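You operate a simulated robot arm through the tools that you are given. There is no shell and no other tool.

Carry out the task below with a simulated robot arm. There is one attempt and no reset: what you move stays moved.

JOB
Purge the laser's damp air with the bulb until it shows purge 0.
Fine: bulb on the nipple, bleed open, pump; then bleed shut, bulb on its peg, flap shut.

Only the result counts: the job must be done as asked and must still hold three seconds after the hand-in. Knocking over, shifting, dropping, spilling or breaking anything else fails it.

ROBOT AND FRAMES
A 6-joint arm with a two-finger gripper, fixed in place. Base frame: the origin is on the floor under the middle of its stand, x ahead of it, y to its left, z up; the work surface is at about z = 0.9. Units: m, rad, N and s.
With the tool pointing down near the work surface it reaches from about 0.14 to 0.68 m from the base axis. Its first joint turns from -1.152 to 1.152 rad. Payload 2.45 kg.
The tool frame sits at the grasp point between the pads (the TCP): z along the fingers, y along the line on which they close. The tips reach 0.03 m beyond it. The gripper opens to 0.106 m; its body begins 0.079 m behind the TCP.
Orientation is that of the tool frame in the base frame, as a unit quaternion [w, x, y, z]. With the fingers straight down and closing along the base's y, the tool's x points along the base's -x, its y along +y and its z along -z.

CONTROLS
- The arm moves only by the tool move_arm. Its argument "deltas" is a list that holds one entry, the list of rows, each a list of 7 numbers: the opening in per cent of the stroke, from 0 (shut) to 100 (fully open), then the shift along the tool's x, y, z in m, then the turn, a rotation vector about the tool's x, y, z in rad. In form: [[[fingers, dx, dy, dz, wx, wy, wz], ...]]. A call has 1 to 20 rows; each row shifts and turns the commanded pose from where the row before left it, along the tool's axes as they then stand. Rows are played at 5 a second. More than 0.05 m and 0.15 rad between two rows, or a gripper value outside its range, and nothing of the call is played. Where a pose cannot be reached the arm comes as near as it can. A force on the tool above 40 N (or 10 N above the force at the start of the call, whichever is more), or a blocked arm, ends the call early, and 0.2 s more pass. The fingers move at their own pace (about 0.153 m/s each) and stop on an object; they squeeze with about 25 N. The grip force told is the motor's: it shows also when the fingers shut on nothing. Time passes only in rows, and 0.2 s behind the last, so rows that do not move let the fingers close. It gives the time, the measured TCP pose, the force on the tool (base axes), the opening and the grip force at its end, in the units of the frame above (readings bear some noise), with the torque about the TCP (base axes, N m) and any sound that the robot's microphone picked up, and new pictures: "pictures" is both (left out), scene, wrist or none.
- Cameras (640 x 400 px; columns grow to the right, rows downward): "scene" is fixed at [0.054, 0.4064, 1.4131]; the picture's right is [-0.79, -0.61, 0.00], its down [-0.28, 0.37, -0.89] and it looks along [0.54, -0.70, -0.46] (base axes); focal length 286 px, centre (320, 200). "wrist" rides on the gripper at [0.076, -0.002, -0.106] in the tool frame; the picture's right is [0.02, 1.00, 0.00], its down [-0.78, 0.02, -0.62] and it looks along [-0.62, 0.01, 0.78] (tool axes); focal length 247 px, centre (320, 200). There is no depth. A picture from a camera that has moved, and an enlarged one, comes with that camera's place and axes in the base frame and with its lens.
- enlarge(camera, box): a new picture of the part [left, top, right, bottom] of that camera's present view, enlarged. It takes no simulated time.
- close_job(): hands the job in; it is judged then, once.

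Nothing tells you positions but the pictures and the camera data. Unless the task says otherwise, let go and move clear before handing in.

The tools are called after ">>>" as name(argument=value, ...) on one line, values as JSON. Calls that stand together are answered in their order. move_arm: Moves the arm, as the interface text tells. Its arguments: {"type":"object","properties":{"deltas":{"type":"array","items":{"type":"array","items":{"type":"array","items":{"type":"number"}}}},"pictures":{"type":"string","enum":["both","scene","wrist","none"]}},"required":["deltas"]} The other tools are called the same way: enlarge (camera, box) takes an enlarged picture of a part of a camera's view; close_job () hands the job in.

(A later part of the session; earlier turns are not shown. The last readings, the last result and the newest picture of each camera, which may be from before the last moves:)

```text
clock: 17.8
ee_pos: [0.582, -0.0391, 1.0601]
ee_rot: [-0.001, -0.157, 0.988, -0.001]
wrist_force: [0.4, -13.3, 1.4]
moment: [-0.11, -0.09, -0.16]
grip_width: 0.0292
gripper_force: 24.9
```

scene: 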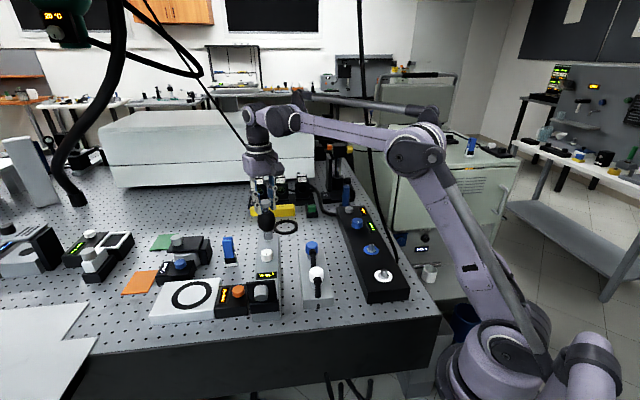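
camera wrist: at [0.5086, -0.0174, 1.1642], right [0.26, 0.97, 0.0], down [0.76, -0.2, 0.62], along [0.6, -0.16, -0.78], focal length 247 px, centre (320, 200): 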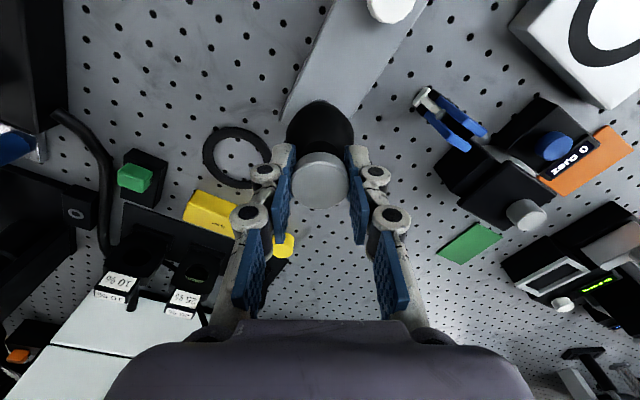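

>>> move_arm(deltas=[[[0, 0, -0.0015, 0, 0, 0, 0], [0, 0, 0, 0, 0, 0, -0.1], [0, 0, 0, 0, 0, 0, -0.1], [0, 0, 0, 0, 0, 0, -0.1], [0, 0, 0, 0, 0, 0, -0.1], [0, 0, 0, 0, 0, 0, -0.07], [0, 0, 0, 0, 0, 0, 0]]], pictures="none")

>>> move_arm(deltas=[[[0, 0, 0, -0.002, 0, 0, 0], [0, 0, 0, -0.002, 0, 0, 0], [0, 0, 0, 0, 0, 0, 0]]], pictures="both")

>>> enlarge(camera="scene", box=[245, 185, 290, 245])

```text
clock: 19.4
ee_pos: [0.5832, -0.0401, 1.0587]
ee_rot: [-0.001, -0.383, 0.924, 0.002]
wrist_force: [2.5, -2.9, 0.1]
moment: [0.01, -0.08, -0.02]
grip_width: 0.0285
gripper_force: 25.0
```

```text
clock: 20.2
ee_pos: [0.584, -0.0393, 1.0627]
ee_rot: [-0.003, -0.382, 0.924, 0.001]
wrist_force: [-3.6, 0.0, -17.9]
moment: [0.0, 0.04, 0.01]
grip_width: 0.0284
gripper_force: 24.8
camera wrist: at [0.5306, -0.0935, 1.1683], right [-0.72, 0.69, 0.0], down [0.55, 0.57, 0.62], along [0.43, 0.45, -0.79], focal length 247 px, centre (320, 200)
```

scene: 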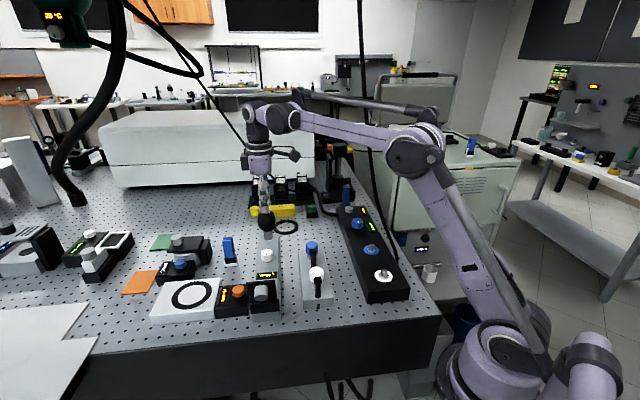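
wrist: 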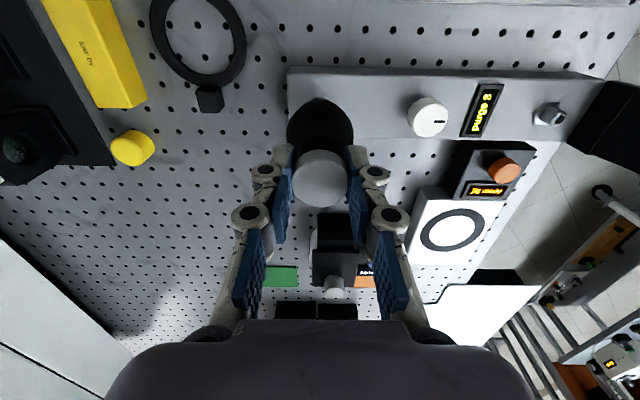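

```text
6.67 times, centred on (268, 215) of scene
camera zoom: at [0.0543, 0.4064, 1.4131], right [-0.79, -0.61, 0.0], down [-0.28, 0.37, -0.89], along [0.54, -0.7, -0.46], focal length 1908 px, centre (670, 100)
```

zoom: 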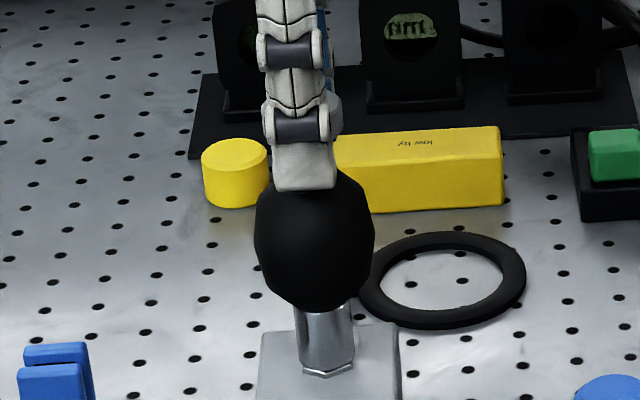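

A 90° counter-clockwise turn doesn't free it either; the cap still slips at about 18 N. I'll release, turn the gripper back, and inspect the bulb from a better viewpoint before trying to grip the body.

>>> move_arm(deltas=[[[100, 0, 0, 0, 0, 0, 0], [100, 0, 0, 0, 0, 0, 0], [100, 0, 0, -0.03, 0, 0, 0], [100, 0, 0, -0.03, 0, 0, 0], [100, 0, 0, 0, 0, 0, 0.143], [100, 0, 0, 0, 0, 0, 0.143], [100, 0, 0, 0, 0, 0, 0.143], [100, 0, 0, 0, 0, 0, 0.143], [100, 0, 0, 0, 0, 0, 0.143], [100, 0, 0, 0, 0, 0, 0.143], [100, 0, 0, 0, 0, 0, 0.143], [100, 0, 0, 0, 0, 0, 0.143], [100, 0, 0, 0, 0, 0, 0.143], [100, 0, 0, 0, 0, 0, 0.143], [100, 0, 0, 0, 0, 0, 0.14], [100, 0.03, 0, 0.01, 0, 0, 0], [100, 0.03, 0, 0.01, 0, 0, 0], [100, 0.03, 0, 0, 0, 0, 0]]], pictures="both")

>>> enlarge(camera="wrist", box=[260, 130, 380, 290])

>>> enlarge(camera="scene", box=[250, 190, 285, 245])

```text
clock: 24.0
ee_pos: [0.5195, 0.0241, 1.1049]
ee_rot: [-0.001, 0.383, 0.924, 0.0]
wrist_force: [-0.7, -0.4, 0.6]
moment: [0.01, -0.01, 0.0]
grip_width: 0.1058
gripper_force: 0.0
camera wrist: at [0.4648, 0.0782, 1.2095], right [0.69, 0.72, 0.0], down [0.57, -0.54, 0.62], along [0.45, -0.43, -0.78], focal length 247 px, centre (320, 200)
```

scene: 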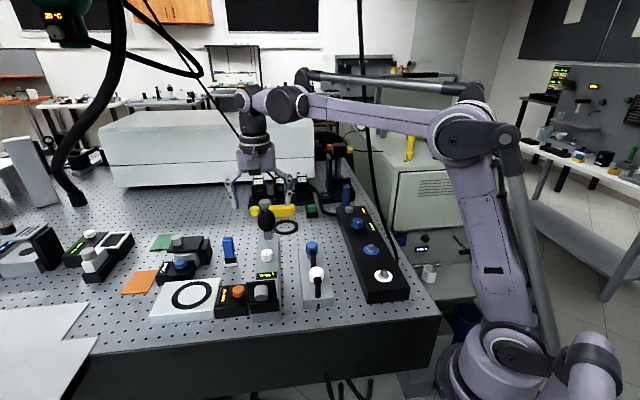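
wrist: 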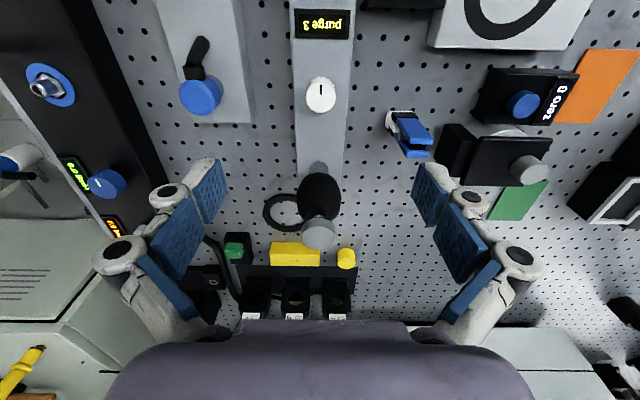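

```text
2.50 times, centred on (320, 210) of wrist
camera zoom: at [0.4648, 0.0782, 1.2095], right [0.69, 0.72, 0.0], down [0.57, -0.54, 0.62], along [0.45, -0.43, -0.78], focal length 617 px, centre (320, 175)
```

zoom: 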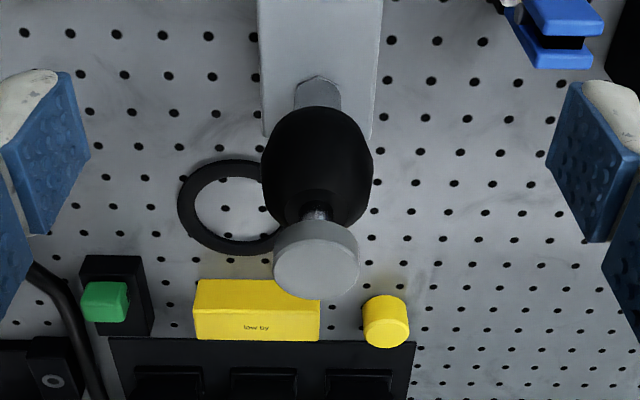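

```text
7.27 times, centred on (268, 218) of scene
camera zoom: at [0.054, 0.4064, 1.4131], right [-0.79, -0.61, 0.0], down [-0.28, 0.37, -0.89], along [0.54, -0.7, -0.46], focal length 2081 px, centre (702, 73)
```

zoom: 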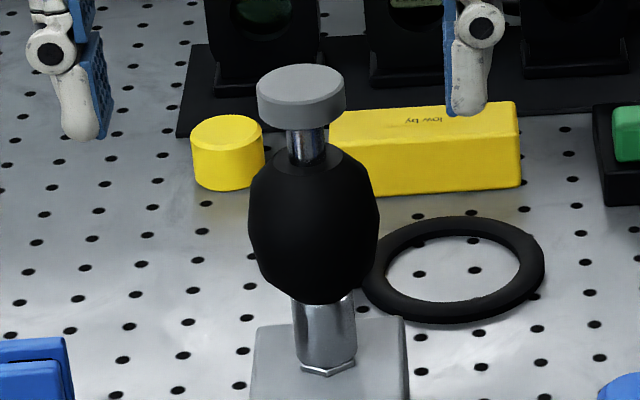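

The bulb has settled back exactly as it was. Next I'll grip the black body instead and try a gentle lift.

>>> move_arm(deltas=[[[100, -0.03, 0, 0, 0, 0, 0], [100, -0.03, 0, 0, 0, 0, 0], [100, -0.028, 0, 0, 0, 0, 0], [100, 0, 0, 0.03, 0, 0, 0], [100, 0, 0, 0.03, 0, 0, 0], [100, 0, 0, 0.03, 0, 0, 0], [100, 0, 0, 0.018, 0, 0, 0], [100, 0, 0, 0, 0, 0, 0]]], pictures="both")

>>> enlarge(camera="scene", box=[235, 175, 295, 245])

```text
clock: 25.8
ee_pos: [0.5802, -0.0384, 0.9958]
ee_rot: [-0.001, 0.383, 0.924, -0.001]
wrist_force: [-0.6, -0.7, 0.2]
moment: [-0.02, -0.01, -0.03]
grip_width: 0.1061
gripper_force: 0.1
camera wrist: at [0.5263, 0.0164, 1.1007], right [0.69, 0.72, 0.0], down [0.57, -0.54, 0.62], along [0.45, -0.43, -0.78], focal length 247 px, centre (320, 200)
```

scene: 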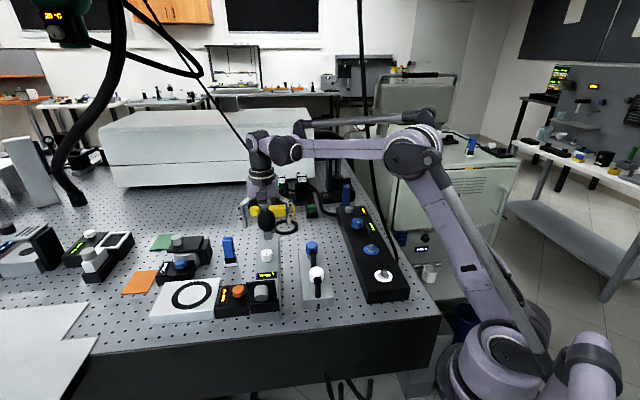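
wrist: 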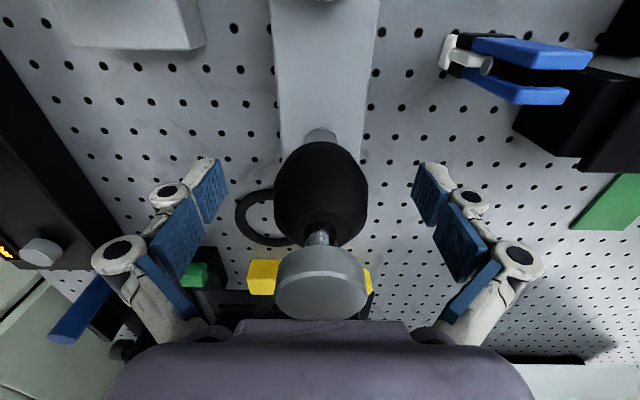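

```text
5.71 times, centred on (265, 210) of scene
camera zoom: at [0.054, 0.4064, 1.4131], right [-0.79, -0.61, 0.0], down [-0.28, 0.37, -0.89], along [0.54, -0.7, -0.46], focal length 1635 px, centre (634, 143)
```

zoom: 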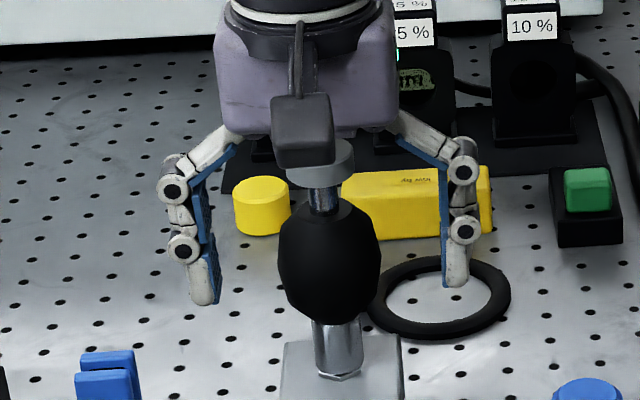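

The fingers are around the bulb body. I'll close on it and watch the width, force and any sound.

>>> move_arm(deltas=[[[50, 0, 0, 0, 0, 0, 0], [0, 0, 0, 0, 0, 0, 0], [0, 0, 0, 0, 0, 0, 0], [0, 0, 0, 0, 0, 0, 0]]], pictures="both")

>>> enlarge(camera="scene", box=[235, 175, 295, 245])

```text
clock: 26.8
ee_pos: [0.5816, -0.0374, 0.9949]
ee_rot: [-0.002, 0.382, 0.924, 0.0]
wrist_force: [2.0, 2.1, 0.1]
moment: [0.22, 0.07, 0.72]
grip_width: 0.0455
gripper_force: 24.9
camera wrist: at [0.5264, 0.0166, 1.1009], right [0.69, 0.72, 0.0], down [0.57, -0.54, 0.62], along [0.45, -0.43, -0.78], focal length 247 px, centre (320, 200)
```

scene: 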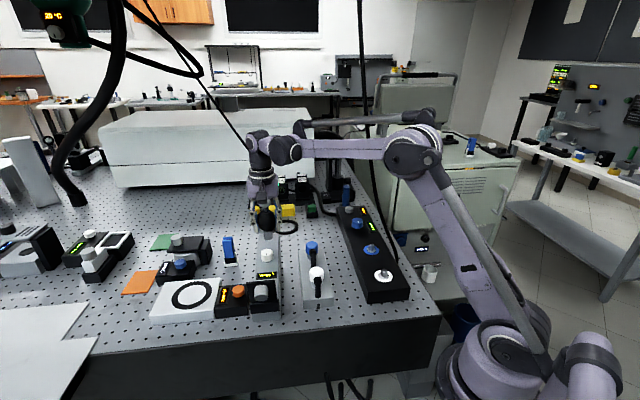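
wrist: 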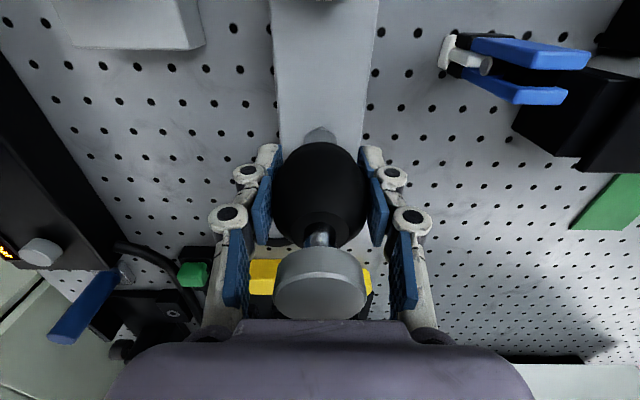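

```text
5.71 times, centred on (265, 210) of scene
camera zoom: at [0.0541, 0.4064, 1.4131], right [-0.79, -0.61, 0.0], down [-0.28, 0.37, -0.89], along [0.54, -0.7, -0.46], focal length 1635 px, centre (634, 143)
```

zoom: 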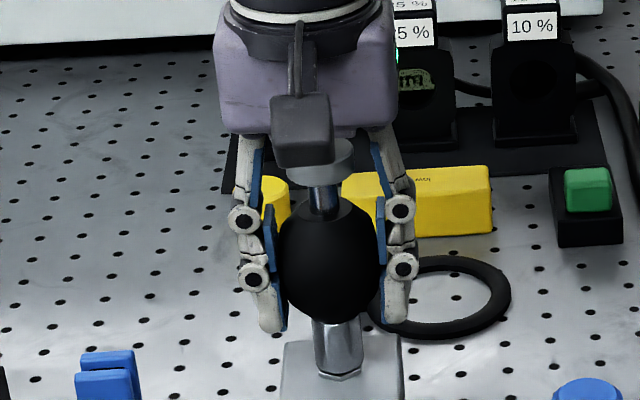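

Gripping the body produces a notable torque (0.72 N·m), so unlike the cap, the bulb body resists rotation. That fits a twist-locked bulb. I'll test a small counter-clockwise turn.

>>> move_arm(deltas=[[[0, 0, 0, 0, 0, 0, -0.04], [0, 0, 0, 0, 0, 0, 0]]], pictures="none")

>>> move_arm(deltas=[[[0, 0, 0, 0, 0, 0, -0.04], [0, 0, 0, 0, 0, 0, 0]]], pictures="none")

```text
clock: 27.4
ee_pos: [0.5809, -0.0369, 0.9951]
ee_rot: [-0.001, 0.364, 0.931, 0.0]
wrist_force: [2.2, 2.4, 0.4]
moment: [0.23, 0.1, 0.8]
grip_width: 0.045
gripper_force: 25.2
```

```text
clock: 28.0
ee_pos: [0.5815, -0.0385, 0.9969]
ee_rot: [-0.001, 0.345, 0.939, 0.0]
wrist_force: [2.9, 2.6, -0.2]
moment: [-0.01, -0.24, -0.37]
grip_width: 0.0441
gripper_force: 25.2
```

>>> move_arm(deltas=[[[0, 0, 0, 0, 0, 0, -0.05], [0, 0, 0, 0, 0, 0, 0]]], pictures="none")

>>> move_arm(deltas=[[[0, 0, 0, 0, 0, 0, -0.05], [0, 0, 0, 0, 0, 0, 0]]], pictures="none")

```text
clock: 28.6
ee_pos: [0.5812, -0.0368, 0.9959]
ee_rot: [-0.001, 0.322, 0.947, 0.0]
wrist_force: [2.6, 3.4, 0.0]
moment: [-0.04, -0.28, -0.89]
grip_width: 0.0438
gripper_force: 24.7
```

```text
clock: 29.2
ee_pos: [0.5808, -0.0369, 0.9957]
ee_rot: [-0.001, 0.298, 0.955, 0.0]
wrist_force: [0.9, 4.3, -0.2]
moment: [0.22, -0.07, 0.04]
grip_width: 0.0438
gripper_force: 25.0
```

The torque rose to -0.89 N·m and then fell to about zero, so either the bulb turned or the pads skipped over a facet. I'll try a small lift here.

>>> move_arm(deltas=[[[0, 0, 0, -0.002, 0, 0, 0], [0, 0, 0, -0.002, 0, 0, 0], [0, 0, 0, 0, 0, 0, 0]]], pictures="both")

>>> enlarge(camera="scene", box=[235, 175, 295, 245])

```text
clock: 30.0
ee_pos: [0.5808, -0.0372, 1.0001]
ee_rot: [-0.001, 0.299, 0.954, 0.0]
wrist_force: [1.4, 7.4, -0.4]
moment: [0.22, -0.08, -0.02]
grip_width: 0.0434
gripper_force: 24.9
camera wrist: at [0.5174, 0.0057, 1.1047], right [0.55, 0.83, 0.0], down [0.66, -0.43, 0.62], along [0.52, -0.34, -0.79], focal length 247 px, centre (320, 200)
```

scene: 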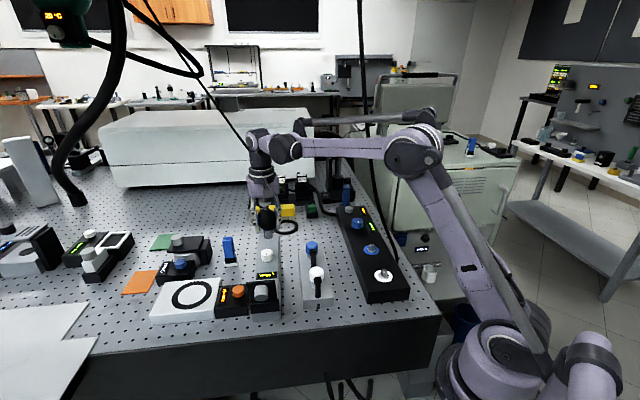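
wrist: 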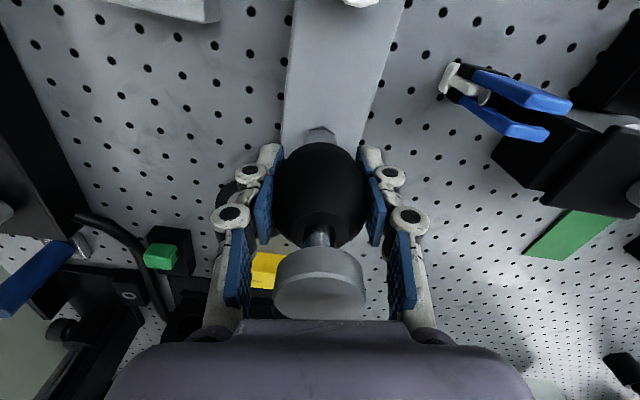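

```text
5.71 times, centred on (265, 210) of scene
camera zoom: at [0.0541, 0.4066, 1.4131], right [-0.79, -0.61, 0.0], down [-0.28, 0.37, -0.89], along [0.54, -0.7, -0.46], focal length 1635 px, centre (634, 143)
```

zoom: 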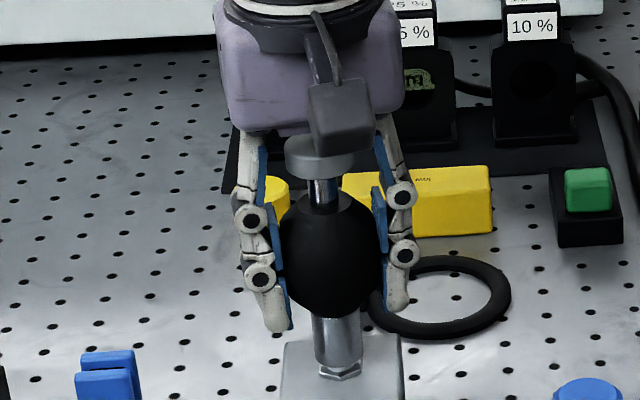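

The body lifted 4 mm with almost no force, and the chrome sleeve now shows a small gap above the hex base. The twist freed it, so I'll continue lifting gently.

>>> move_arm(deltas=[[[0, 0, 0, -0.004, 0, 0, 0], [0, 0, 0, -0.004, 0, 0, 0], [0, 0, 0, -0.004, 0, 0, 0], [0, 0, 0, 0, 0, 0, 0]]], pictures="both")

>>> enlarge(camera="scene", box=[235, 175, 295, 245])

```text
clock: 31.0
ee_pos: [0.5825, -0.0377, 1.0115]
ee_rot: [-0.002, 0.298, 0.954, 0.0]
wrist_force: [3.9, 3.8, -4.7]
moment: [-0.04, -0.23, -0.89]
grip_width: 0.0437
gripper_force: 24.8
camera wrist: at [0.5177, 0.0055, 1.1164], right [0.55, 0.83, 0.0], down [0.66, -0.43, 0.62], along [0.52, -0.34, -0.78], focal length 247 px, centre (320, 200)
```

scene: 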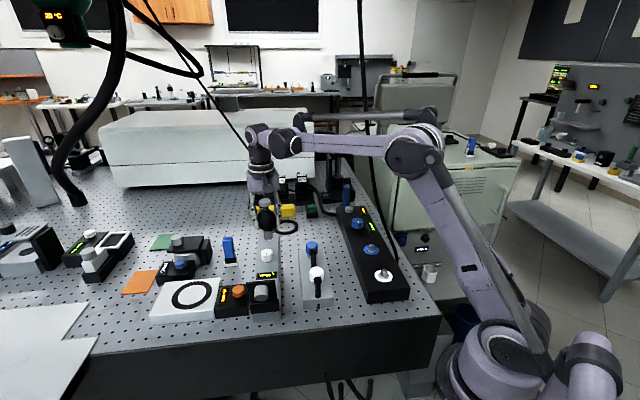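
wrist: 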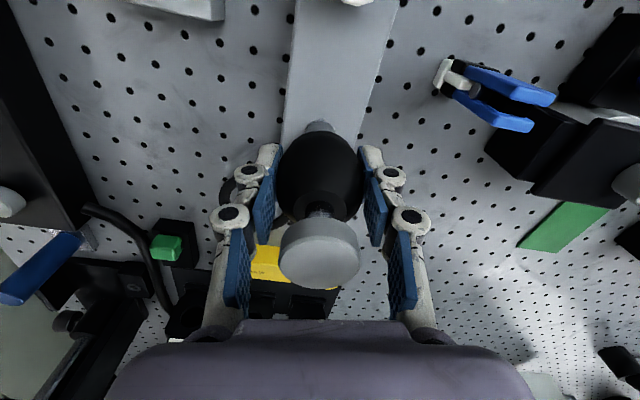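

```text
5.71 times, centred on (265, 210) of scene
camera zoom: at [0.0542, 0.4065, 1.4131], right [-0.79, -0.61, 0.0], down [-0.28, 0.37, -0.89], along [0.54, -0.7, -0.46], focal length 1635 px, centre (634, 143)
```

zoom: 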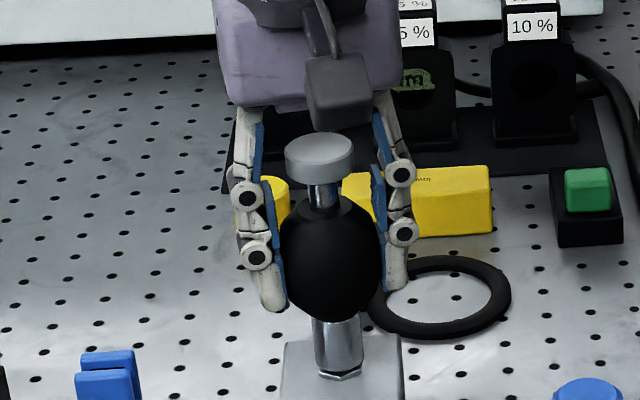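

The bulb rose about 4 mm, then the pads slid off and it dropped back onto its seat. It may have a stepped bayonet slot, so I'll look closely before regripping.

>>> enlarge(camera="wrist", box=[280, 90, 360, 220])

>>> enlarge(camera="scene", box=[255, 215, 280, 245])

```text
3.08 times, centred on (320, 155) of wrist
camera zoom: at [0.5177, 0.0055, 1.1164], right [0.55, 0.83, 0.0], down [0.66, -0.43, 0.62], along [0.52, -0.34, -0.78], focal length 760 px, centre (320, 338)
```

zoom: 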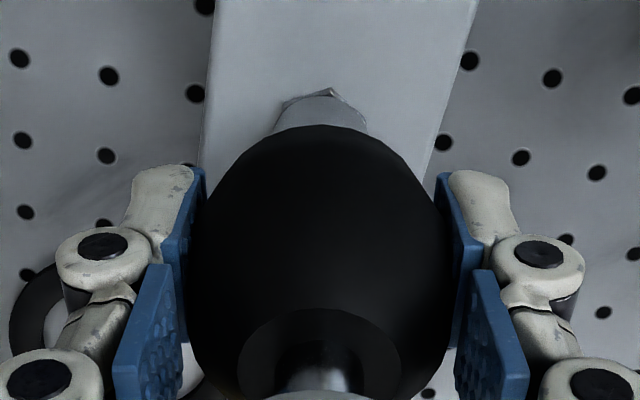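

```text
13.33 times, centred on (268, 230) of scene
camera zoom: at [0.0542, 0.4065, 1.4131], right [-0.79, -0.61, 0.0], down [-0.28, 0.37, -0.89], along [0.54, -0.7, -0.46], focal length 3815 px, centre (1020, -200)
```

zoom: 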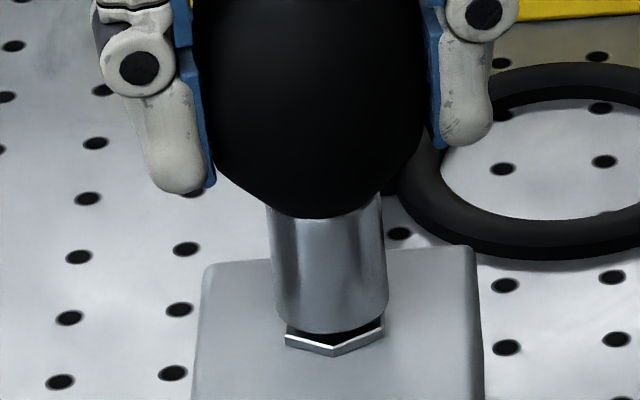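

The sleeve is now about 3 mm above the hex, so it has started to move. I'll open the fingers to see whether the bulb stays there or drops back, which tells me if it's friction, thread or spring.

>>> move_arm(deltas=[[[60, 0, 0, 0, 0, 0, 0], [60, 0, 0, 0, 0, 0, 0]]], pictures="none")

>>> enlarge(camera="scene", box=[255, 215, 280, 245])

>>> enlarge(camera="scene", box=[235, 175, 295, 245])

```text
clock: 31.6
ee_pos: [0.5807, -0.0371, 1.0115]
ee_rot: [-0.001, 0.298, 0.954, 0.0]
wrist_force: [-0.3, 0.2, 0.2]
moment: [0.02, -0.02, 0.01]
grip_width: 0.0635
gripper_force: 0.1
```

```text
13.33 times, centred on (268, 230) of scene
camera zoom: at [0.054, 0.4064, 1.4131], right [-0.79, -0.61, 0.0], down [-0.28, 0.37, -0.89], along [0.54, -0.7, -0.46], focal length 3815 px, centre (1020, -200)
```

zoom: 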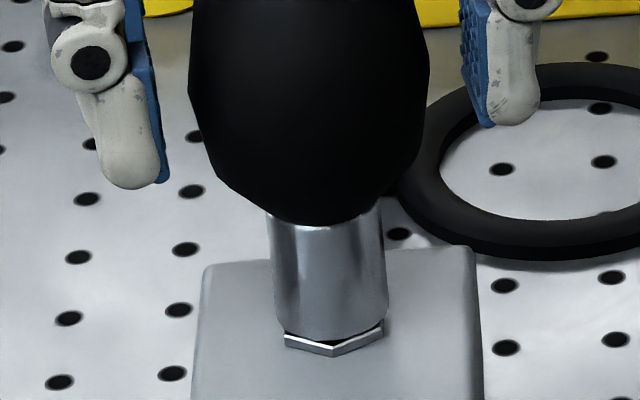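

```text
5.71 times, centred on (265, 210) of scene
camera zoom: at [0.054, 0.4064, 1.4131], right [-0.79, -0.61, 0.0], down [-0.28, 0.37, -0.89], along [0.54, -0.7, -0.46], focal length 1635 px, centre (634, 143)
```

zoom: 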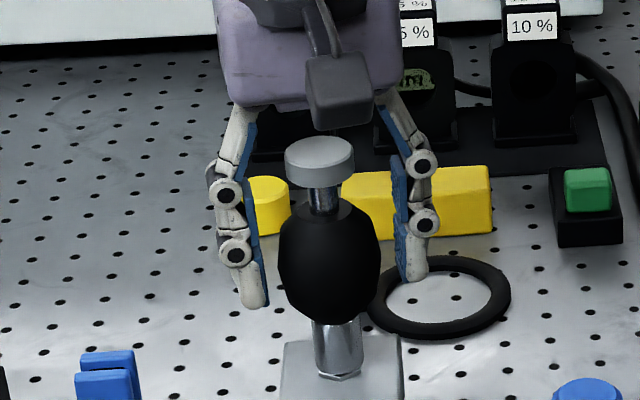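

The bulb sank back when released, so it's held elastically or latched and it isn't just sitting there. Next I'll regrip the body at the equator, near the yaw where the torque was zero, and test a gentle push down before twisting (push-turn-lift bayonet).

>>> move_arm(deltas=[[[100, 0, 0, 0, 0, 0, 0.11], [100, 0, 0, 0.0145, 0, 0, 0], [40, 0, 0, 0, 0, 0, 0], [0, 0, 0, 0, 0, 0, 0], [0, 0, 0, 0, 0, 0, 0], [0, 0, 0, 0, 0, 0, 0]]], pictures="none")

>>> move_arm(deltas=[[[0, 0, 0, 0.001, 0, 0, 0], [0, 0, 0, 0, 0, 0, 0]]], pictures="none")

>>> move_arm(deltas=[[[0, 0, 0, 0.001, 0, 0, 0], [0, 0, 0, 0, 0, 0, 0]]], pictures="none")

>>> enlarge(camera="scene", box=[255, 215, 280, 245])

```text
clock: 33.0
ee_pos: [0.5818, -0.0357, 0.9969]
ee_rot: [-0.001, 0.35, 0.937, 0.0]
wrist_force: [-0.8, -0.9, -4.0]
moment: [-0.25, 0.0, 0.88]
grip_width: 0.0443
gripper_force: 25.5
```

```text
clock: 33.6
ee_pos: [0.5817, -0.0364, 0.9954]
ee_rot: [-0.001, 0.35, 0.937, 0.0]
wrist_force: [0.2, 0.0, 4.8]
moment: [-0.06, -0.05, -0.82]
grip_width: 0.0443
gripper_force: 25.0
```

```text
clock: 34.2
ee_pos: [0.582, -0.0376, 0.9945]
ee_rot: [-0.001, 0.35, 0.937, -0.001]
wrist_force: [1.8, 1.4, 3.3]
moment: [0.01, -0.09, -0.79]
grip_width: 0.0441
gripper_force: 24.7
```

```text
13.33 times, centred on (268, 230) of scene
camera zoom: at [0.054, 0.4064, 1.4131], right [-0.79, -0.61, 0.0], down [-0.28, 0.37, -0.89], along [0.54, -0.7, -0.46], focal length 3815 px, centre (1020, -200)
```

zoom: 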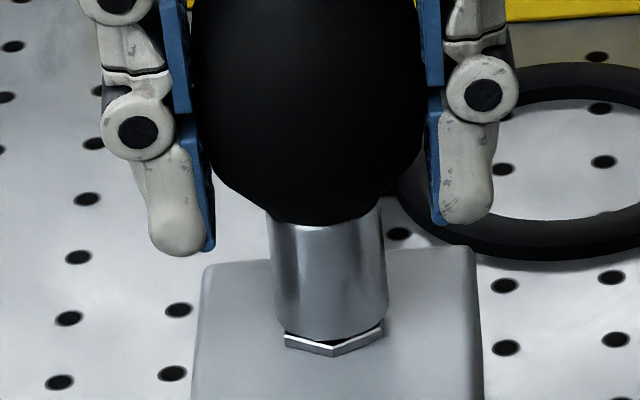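

The torque flips sign at the same yaw, so it's just pad-edge contact on a body that's rotationally held. With this body grip I'll pull up in small steps and read the force at each step.

>>> move_arm(deltas=[[[0, 0, 0, -0.003, 0, 0, 0], [0, 0, 0, 0, 0, 0, 0]]], pictures="none")

>>> move_arm(deltas=[[[0, 0, 0, -0.002, 0, 0, 0], [0, 0, 0, 0, 0, 0, 0]]], pictures="none")

>>> move_arm(deltas=[[[0, 0, 0, -0.002, 0, 0, 0], [0, 0, 0, 0, 0, 0, 0]]], pictures="none")

>>> enlarge(camera="scene", box=[255, 215, 280, 245])

```text
clock: 34.8
ee_pos: [0.5813, -0.0371, 0.9973]
ee_rot: [-0.001, 0.349, 0.937, 0.0]
wrist_force: [2.1, 0.7, -0.7]
moment: [-0.05, -0.17, -0.59]
grip_width: 0.044
gripper_force: 25.3
```

```text
clock: 35.4
ee_pos: [0.5811, -0.0367, 1.0003]
ee_rot: [0.0, 0.35, 0.937, -0.001]
wrist_force: [2.9, 1.7, -1.1]
moment: [-0.09, -0.2, -0.63]
grip_width: 0.0438
gripper_force: 24.9
```

```text
clock: 36.0
ee_pos: [0.5802, -0.037, 1.0015]
ee_rot: [-0.001, 0.35, 0.937, -0.001]
wrist_force: [1.4, 2.4, 0.4]
moment: [0.23, 0.06, 0.64]
grip_width: 0.044
gripper_force: 25.1
```

```text
13.33 times, centred on (268, 230) of scene
camera zoom: at [0.0541, 0.4064, 1.4131], right [-0.79, -0.61, 0.0], down [-0.28, 0.37, -0.89], along [0.54, -0.7, -0.46], focal length 3815 px, centre (1020, -200)
```

zoom: 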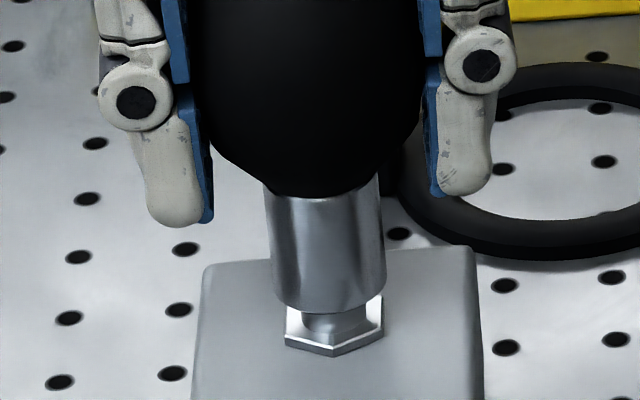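

The sleeve is now clearly rising off the peg: the gap is about 6.5 mm and the peg tube is visible inside, with almost no force. Slow body-grip lifting works, so I'll keep going slowly.

>>> move_arm(deltas=[[[0, 0, 0, -0.0015, 0, 0, 0], [0, 0, 0, -0.0005, 0, 0, 0], [0, 0, 0, -0.0015, 0, 0, 0], [0, 0, 0, -0.0005, 0, 0, 0], [0, 0, 0, -0.0015, 0, 0, 0], [0, 0, 0, -0.0005, 0, 0, 0], [0, 0, 0, 0, 0, 0, 0]]], pictures="none")

>>> enlarge(camera="scene", box=[250, 190, 285, 245])

```text
clock: 37.6
ee_pos: [0.5811, -0.0378, 1.0083]
ee_rot: [-0.001, 0.35, 0.937, 0.0]
wrist_force: [2.2, 0.7, 0.1]
moment: [0.14, 0.07, 0.83]
grip_width: 0.0438
gripper_force: 25.0
```

```text
7.27 times, centred on (268, 218) of scene
camera zoom: at [0.0541, 0.4064, 1.4131], right [-0.79, -0.61, 0.0], down [-0.28, 0.37, -0.89], along [0.54, -0.7, -0.46], focal length 2081 px, centre (702, 73)
```

zoom: 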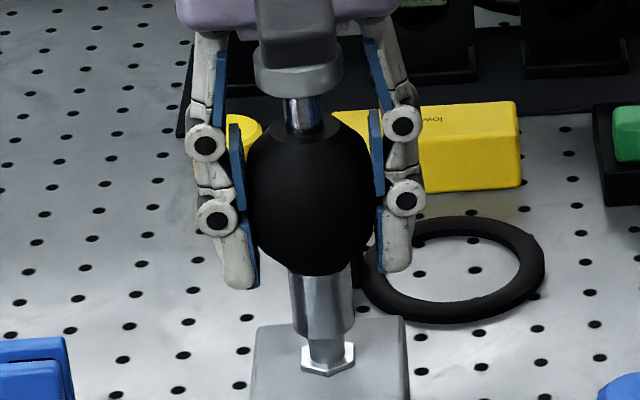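

It has lifted about 14 mm with no slip. I'll keep going slowly until it clears the peg.

>>> move_arm(deltas=[[[0, 0, 0, -0.0015, 0, 0, 0], [0, 0, 0, -0.0015, 0, 0, 0], [0, 0, 0, -0.0015, 0, 0, 0], [0, 0, 0, -0.0015, 0, 0, 0], [0, 0, 0, -0.0015, 0, 0, 0], [0, 0, 0, -0.0015, 0, 0, 0], [0, 0, 0, -0.0015, 0, 0, 0], [0, 0, 0, -0.0015, 0, 0, 0], [0, 0, 0, -0.0015, 0, 0, 0], [0, 0, 0, -0.0015, 0, 0, 0], [0, 0, 0, 0, 0, 0, 0]]], pictures="both")

>>> enlarge(camera="scene", box=[250, 190, 285, 245])

```text
clock: 40.0
ee_pos: [0.5825, -0.037, 1.0215]
ee_rot: [-0.001, 0.35, 0.937, 0.001]
wrist_force: [-0.6, 0.0, -1.0]
moment: [0.01, 0.01, -0.04]
grip_width: 0.0433
gripper_force: 25.1
camera wrist: at [0.5232, 0.0123, 1.128], right [0.64, 0.77, 0.0], down [0.6, -0.5, 0.62], along [0.48, -0.4, -0.78], focal length 247 px, centre (320, 200)
```

scene: 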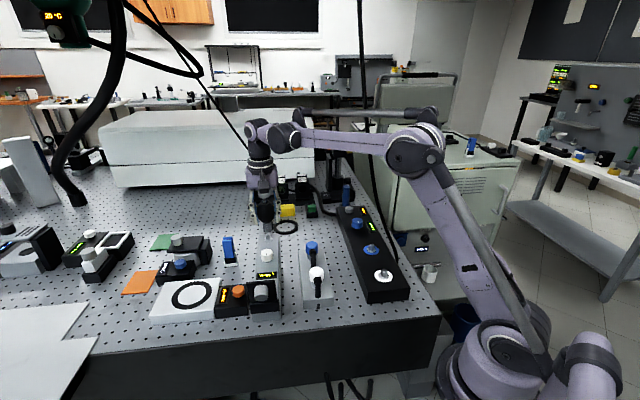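
wrist: 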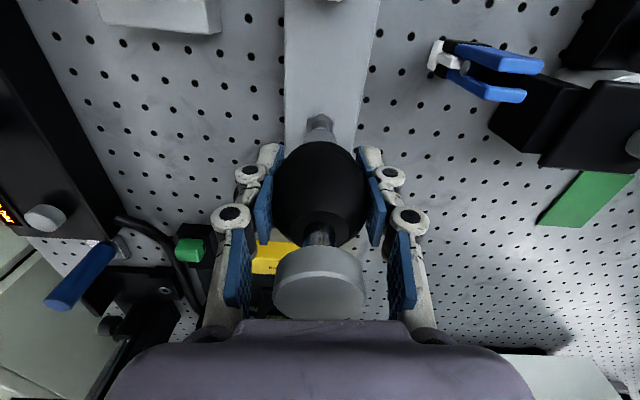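

```text
7.27 times, centred on (268, 218) of scene
camera zoom: at [0.054, 0.4064, 1.4131], right [-0.79, -0.61, 0.0], down [-0.28, 0.37, -0.89], along [0.54, -0.7, -0.46], focal length 2081 px, centre (702, 73)
```

zoom: 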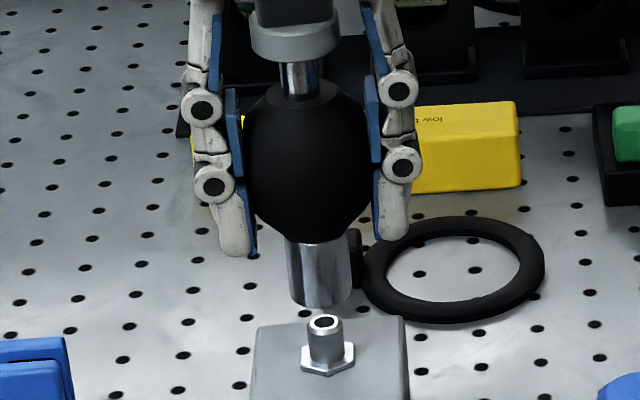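

The bulb is free and hanging in the grip above the hollow peg. I'll lift to z≈1.055, align the yaw to the plate, and take a reference picture of the peg below.

>>> move_arm(deltas=[[[0, 0, 0, -0.006, 0, 0, 0], [0, 0, 0, -0.007, 0, 0, 0], [0, 0, 0, -0.007, 0, 0, 0], [0, 0, 0, -0.007, 0, 0, 0], [0, 0, 0, -0.007, 0, 0, 0], [0, 0, 0, 0, 0, 0, 0.035], [0, 0, 0, 0, 0, 0, 0.035], [0, 0, 0, 0, 0, 0, 0]]], pictures="both")

>>> enlarge(camera="wrist", box=[260, 60, 380, 180])

>>> enlarge(camera="scene", box=[250, 180, 285, 245])

```text
clock: 41.8
ee_pos: [0.5822, -0.0369, 1.0572]
ee_rot: [-0.001, 0.383, 0.924, -0.001]
wrist_force: [0.2, 0.3, -1.5]
moment: [0.0, -0.03, 0.02]
grip_width: 0.0432
gripper_force: 25.1
camera wrist: at [0.5267, 0.0162, 1.1617], right [0.69, 0.72, 0.0], down [0.57, -0.54, 0.62], along [0.45, -0.43, -0.78], focal length 247 px, centre (320, 200)
```

scene: 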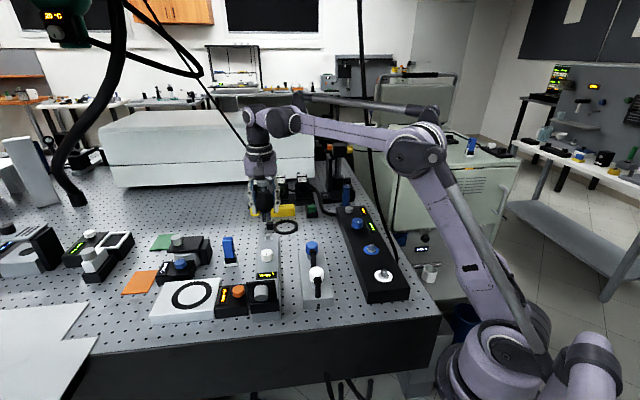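
wrist: 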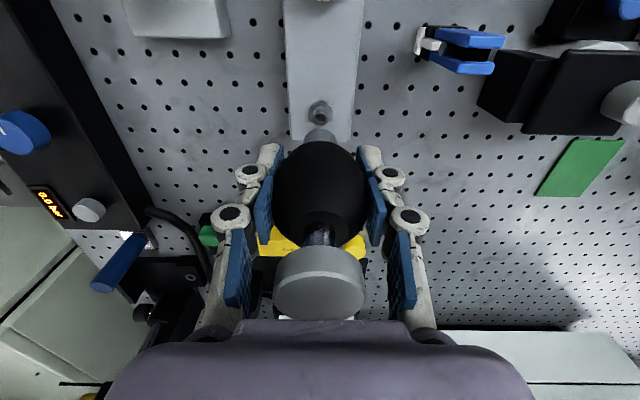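

```text
3.33 times, centred on (320, 120) of wrist
camera zoom: at [0.5267, 0.0162, 1.1617], right [0.69, 0.72, 0.0], down [0.57, -0.54, 0.62], along [0.45, -0.43, -0.78], focal length 823 px, centre (320, 467)
```

zoom: 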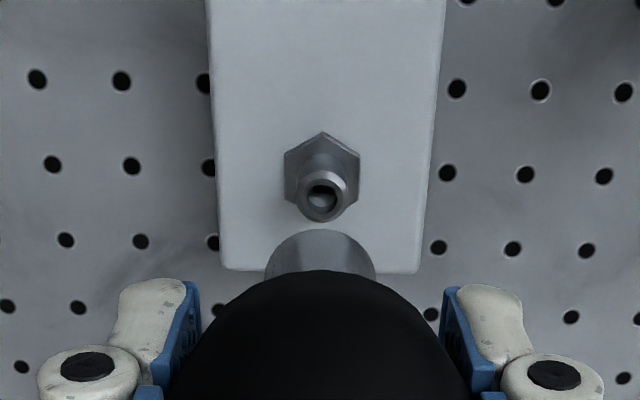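

```text
6.15 times, centred on (268, 212) of scene
camera zoom: at [0.054, 0.4064, 1.4131], right [-0.79, -0.61, 0.0], down [-0.28, 0.37, -0.89], along [0.54, -0.7, -0.46], focal length 1761 px, centre (643, 123)
```

zoom: 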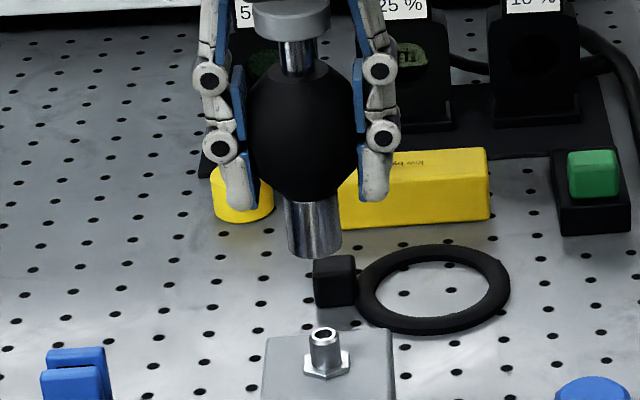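

The reference shows the peg tip at wrist pixel (320, 119) when the bulb is directly above it at z=1.057. I'll carry the bulb along the plate to the nipple at this height, passing well above the knob.

>>> move_arm(deltas=[[[0, 0.01, 0.0001, 0, 0, 0, 0], [0, 0.0193, 0.0001, 0, 0, 0, 0], [0, 0.0193, 0.0002, 0, 0, 0, 0], [0, 0.0193, 0.0002, 0, 0, 0, 0], [0, 0.0193, 0.0002, 0, 0, 0, 0], [0, 0.0193, 0.0002, 0, 0, 0, 0], [0, 0.0193, 0.0002, 0, 0, 0, 0], [0, 0.0193, 0.0002, 0, 0, 0, 0], [0, 0.0193, 0.0001, 0, 0, 0, 0], [0, 0.0193, 0.0001, 0, 0, 0, 0], [0, 0.0193, 0, 0, 0, 0, 0], [0, 0.0102, 0, 0, 0, 0, 0], [0, 0, 0, 0, 0, 0, 0]]], pictures="both")

>>> enlarge(camera="wrist", box=[260, 60, 380, 180])

>>> enlarge(camera="scene", box=[220, 200, 310, 320])

```text
clock: 44.6
ee_pos: [0.4324, 0.1157, 1.0557]
ee_rot: [-0.002, 0.382, 0.924, 0.0]
wrist_force: [0.5, -0.7, -0.6]
moment: [-0.01, -0.03, 0.0]
grip_width: 0.0431
gripper_force: 24.9
camera wrist: at [0.3778, 0.1688, 1.1613], right [0.69, 0.72, 0.0], down [0.57, -0.54, 0.62], along [0.45, -0.43, -0.78], focal length 247 px, centre (320, 200)
```

scene: 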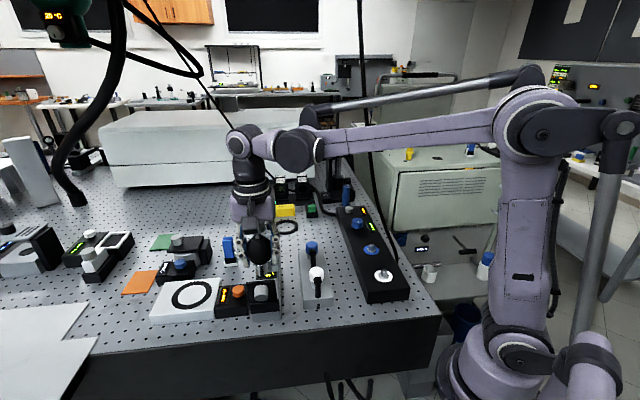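
wrist: 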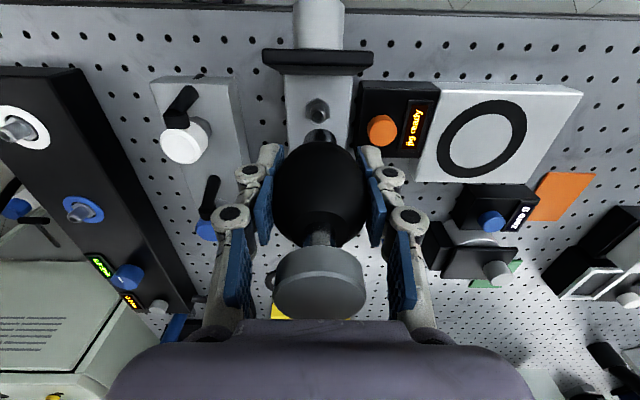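

```text
3.33 times, centred on (320, 120) of wrist
camera zoom: at [0.3778, 0.1688, 1.1613], right [0.69, 0.72, 0.0], down [0.57, -0.54, 0.62], along [0.45, -0.43, -0.78], focal length 823 px, centre (320, 467)
```

zoom: 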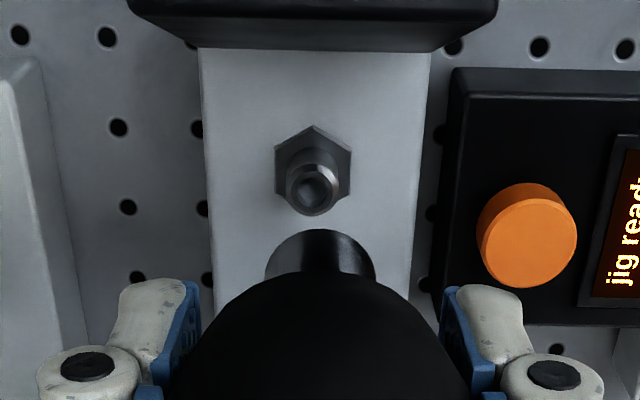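

```text
3.33 times, centred on (265, 260) of scene
camera zoom: at [0.054, 0.4064, 1.4131], right [-0.79, -0.61, 0.0], down [-0.28, 0.37, -0.89], along [0.54, -0.7, -0.46], focal length 954 px, centre (503, 0)
```

zoom: 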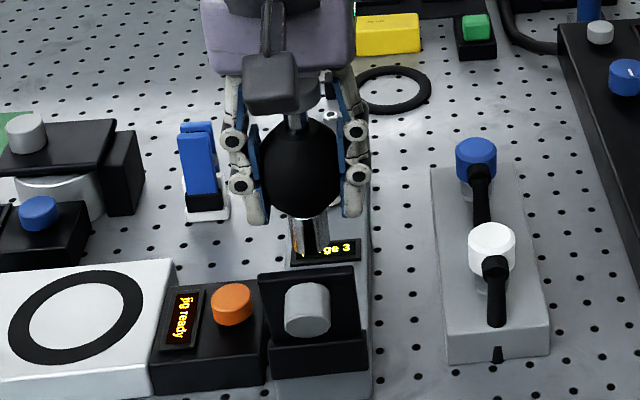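

The nipple tip is at (313, 188) in the zoom against the reference (321, 197), so I need +2.4 mm in tool x and -2.1 mm in tool y. I'll correct that and lower to just above engagement.

>>> move_arm(deltas=[[[0, 0.0024, -0.0021, 0, 0, 0, 0], [0, 0, 0, 0.01, 0, 0, 0], [0, 0, 0, 0.01, 0, 0, 0], [0, 0, 0, 0.01, 0, 0, 0], [0, 0, 0, 0, 0, 0, 0]]], pictures="both")

>>> enlarge(camera="wrist", box=[260, 60, 380, 180])

>>> enlarge(camera="scene", box=[235, 230, 295, 310])

```text
clock: 45.8
ee_pos: [0.4298, 0.1142, 1.0254]
ee_rot: [-0.001, 0.382, 0.924, -0.001]
wrist_force: [0.7, 0.1, -1.4]
moment: [-0.02, 0.01, -0.01]
grip_width: 0.0431
gripper_force: 25.4
camera wrist: at [0.3748, 0.1691, 1.1317], right [0.69, 0.72, 0.0], down [0.57, -0.54, 0.62], along [0.45, -0.43, -0.78], focal length 247 px, centre (320, 200)
```

scene: 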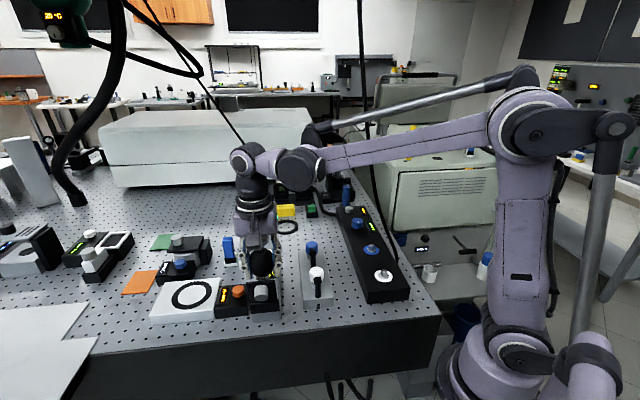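
wrist: 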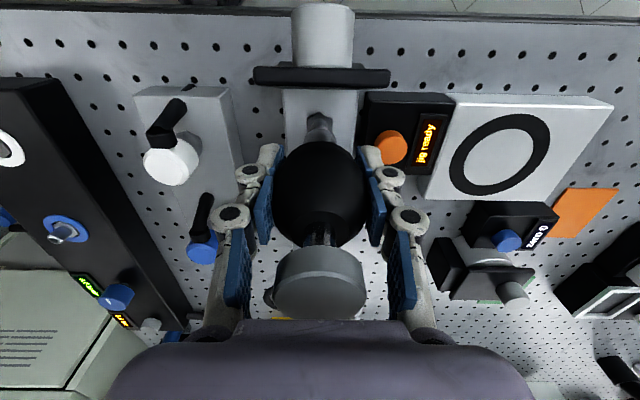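

```text
3.33 times, centred on (320, 120) of wrist
camera zoom: at [0.3748, 0.1691, 1.1317], right [0.69, 0.72, 0.0], down [0.57, -0.54, 0.62], along [0.45, -0.43, -0.78], focal length 823 px, centre (320, 467)
```

zoom: 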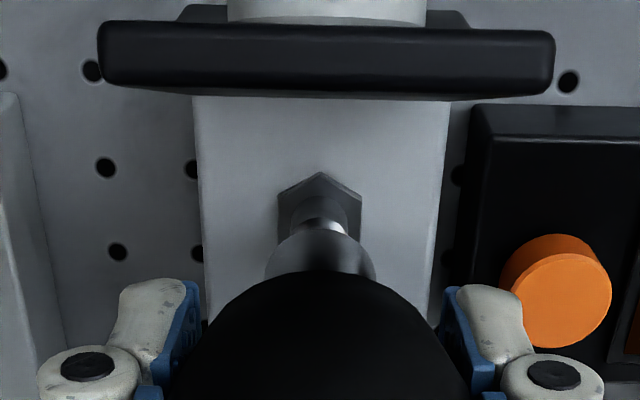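

```text
5.00 times, centred on (265, 270) of scene
camera zoom: at [0.054, 0.4064, 1.4131], right [-0.79, -0.61, 0.0], down [-0.28, 0.37, -0.89], along [0.54, -0.7, -0.46], focal length 1431 px, centre (595, -150)
```

zoom: 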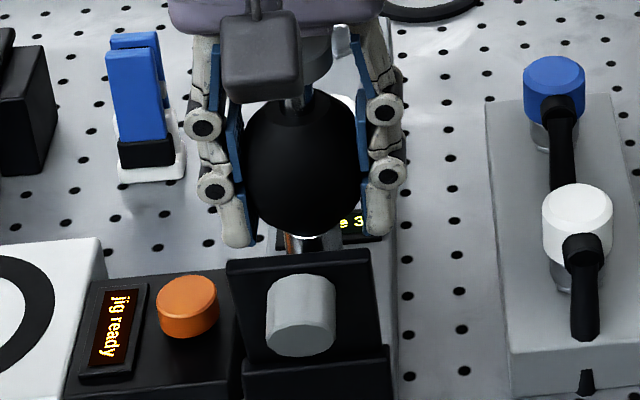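

The sleeve is centred over the nipple. I'll lower slowly to engage and watch the forces.

>>> move_arm(deltas=[[[0, 0, 0, 0.002, 0, 0, 0], [0, 0, 0, 0.002, 0, 0, 0], [0, 0, 0, 0.002, 0, 0, 0], [0, 0, 0, 0.002, 0, 0, 0], [0, 0, 0, 0.002, 0, 0, 0], [0, 0, 0, 0.002, 0, 0, 0], [0, 0, 0, 0.002, 0, 0, 0], [0, 0, 0, 0, 0, 0, 0]]], pictures="none")

>>> enlarge(camera="wrist", box=[260, 60, 380, 180])

```text
clock: 47.6
ee_pos: [0.4294, 0.1148, 1.0119]
ee_rot: [-0.001, 0.383, 0.924, 0.0]
wrist_force: [-0.2, 0.2, -0.7]
moment: [-0.04, 0.0, -0.03]
grip_width: 0.0431
gripper_force: 24.7
```

```text
3.33 times, centred on (320, 120) of wrist
camera zoom: at [0.3734, 0.1684, 1.1176], right [0.69, 0.72, 0.0], down [0.57, -0.54, 0.62], along [0.45, -0.43, -0.78], focal length 823 px, centre (320, 467)
```

zoom: 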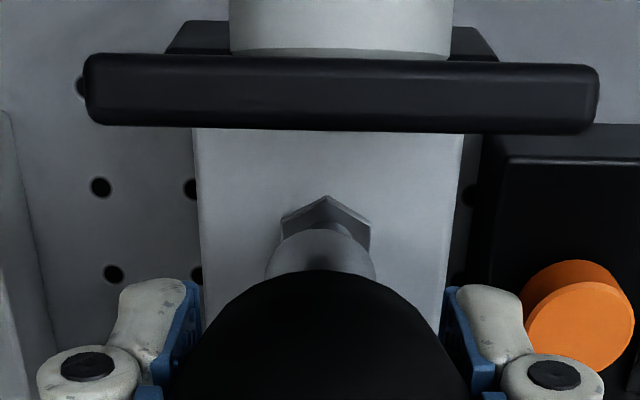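

It's engaged about 3 mm with no contact force. I'll continue down slowly to the seat.

>>> move_arm(deltas=[[[0, 0, 0.0004, 0.002, 0, 0, 0], [0, 0, 0, 0.002, 0, 0, 0], [0, 0, 0, 0.002, 0, 0, 0], [0, 0, 0, 0.002, 0, 0, 0], [0, 0, 0, 0.002, 0, 0, 0], [0, 0, 0, 0.002, 0, 0, 0], [0, 0, 0, 0.002, 0, 0, 0], [0, 0, 0, 0, 0, 0, 0]]], pictures="none")

>>> enlarge(camera="wrist", box=[260, 60, 380, 180])

```text
clock: 49.4
ee_pos: [0.4294, 0.1155, 0.9984]
ee_rot: [0.0, 0.383, 0.924, -0.001]
wrist_force: [13.2, -3.7, -0.2]
moment: [-0.1, -0.31, 0.02]
grip_width: 0.0432
gripper_force: 25.3
```

```text
3.33 times, centred on (320, 120) of wrist
camera zoom: at [0.3746, 0.1687, 1.1041], right [0.69, 0.72, 0.0], down [0.57, -0.54, 0.62], along [0.45, -0.43, -0.78], focal length 823 px, centre (320, 467)
```

zoom: 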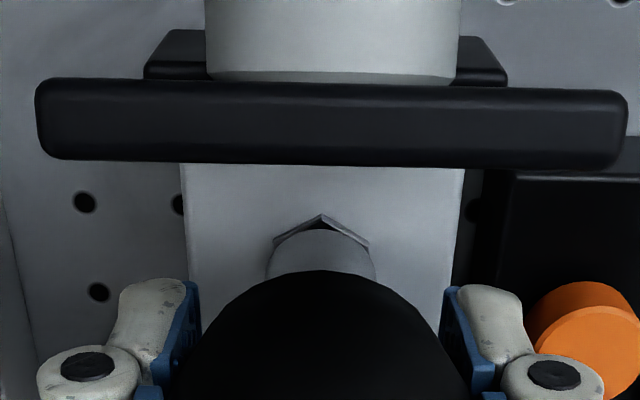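

There's a side load of about 12 N toward +e1, so I'm about 1 mm off. I'll ease it off before seating.

>>> move_arm(deltas=[[[0, -0.0008, 0.0004, 0, 0, 0, 0], [0, 0, 0, 0, 0, 0, 0]]], pictures="none")

```text
clock: 50.0
ee_pos: [0.4295, 0.1154, 0.9986]
ee_rot: [-0.002, 0.383, 0.924, -0.001]
wrist_force: [9.8, -4.4, 0.1]
moment: [-0.09, -0.34, 0.0]
grip_width: 0.043
gripper_force: 24.9
```

>>> move_arm(deltas=[[[0, -0.0018, 0.0006, 0, 0, 0, 0], [0, 0, 0, 0, 0, 0, 0]]], pictures="none")

```text
clock: 50.6
ee_pos: [0.4306, 0.1147, 0.9982]
ee_rot: [-0.002, 0.382, 0.924, -0.001]
wrist_force: [-1.4, 0.6, -2.3]
moment: [0.13, 0.0, 0.79]
grip_width: 0.0444
gripper_force: 24.6
```

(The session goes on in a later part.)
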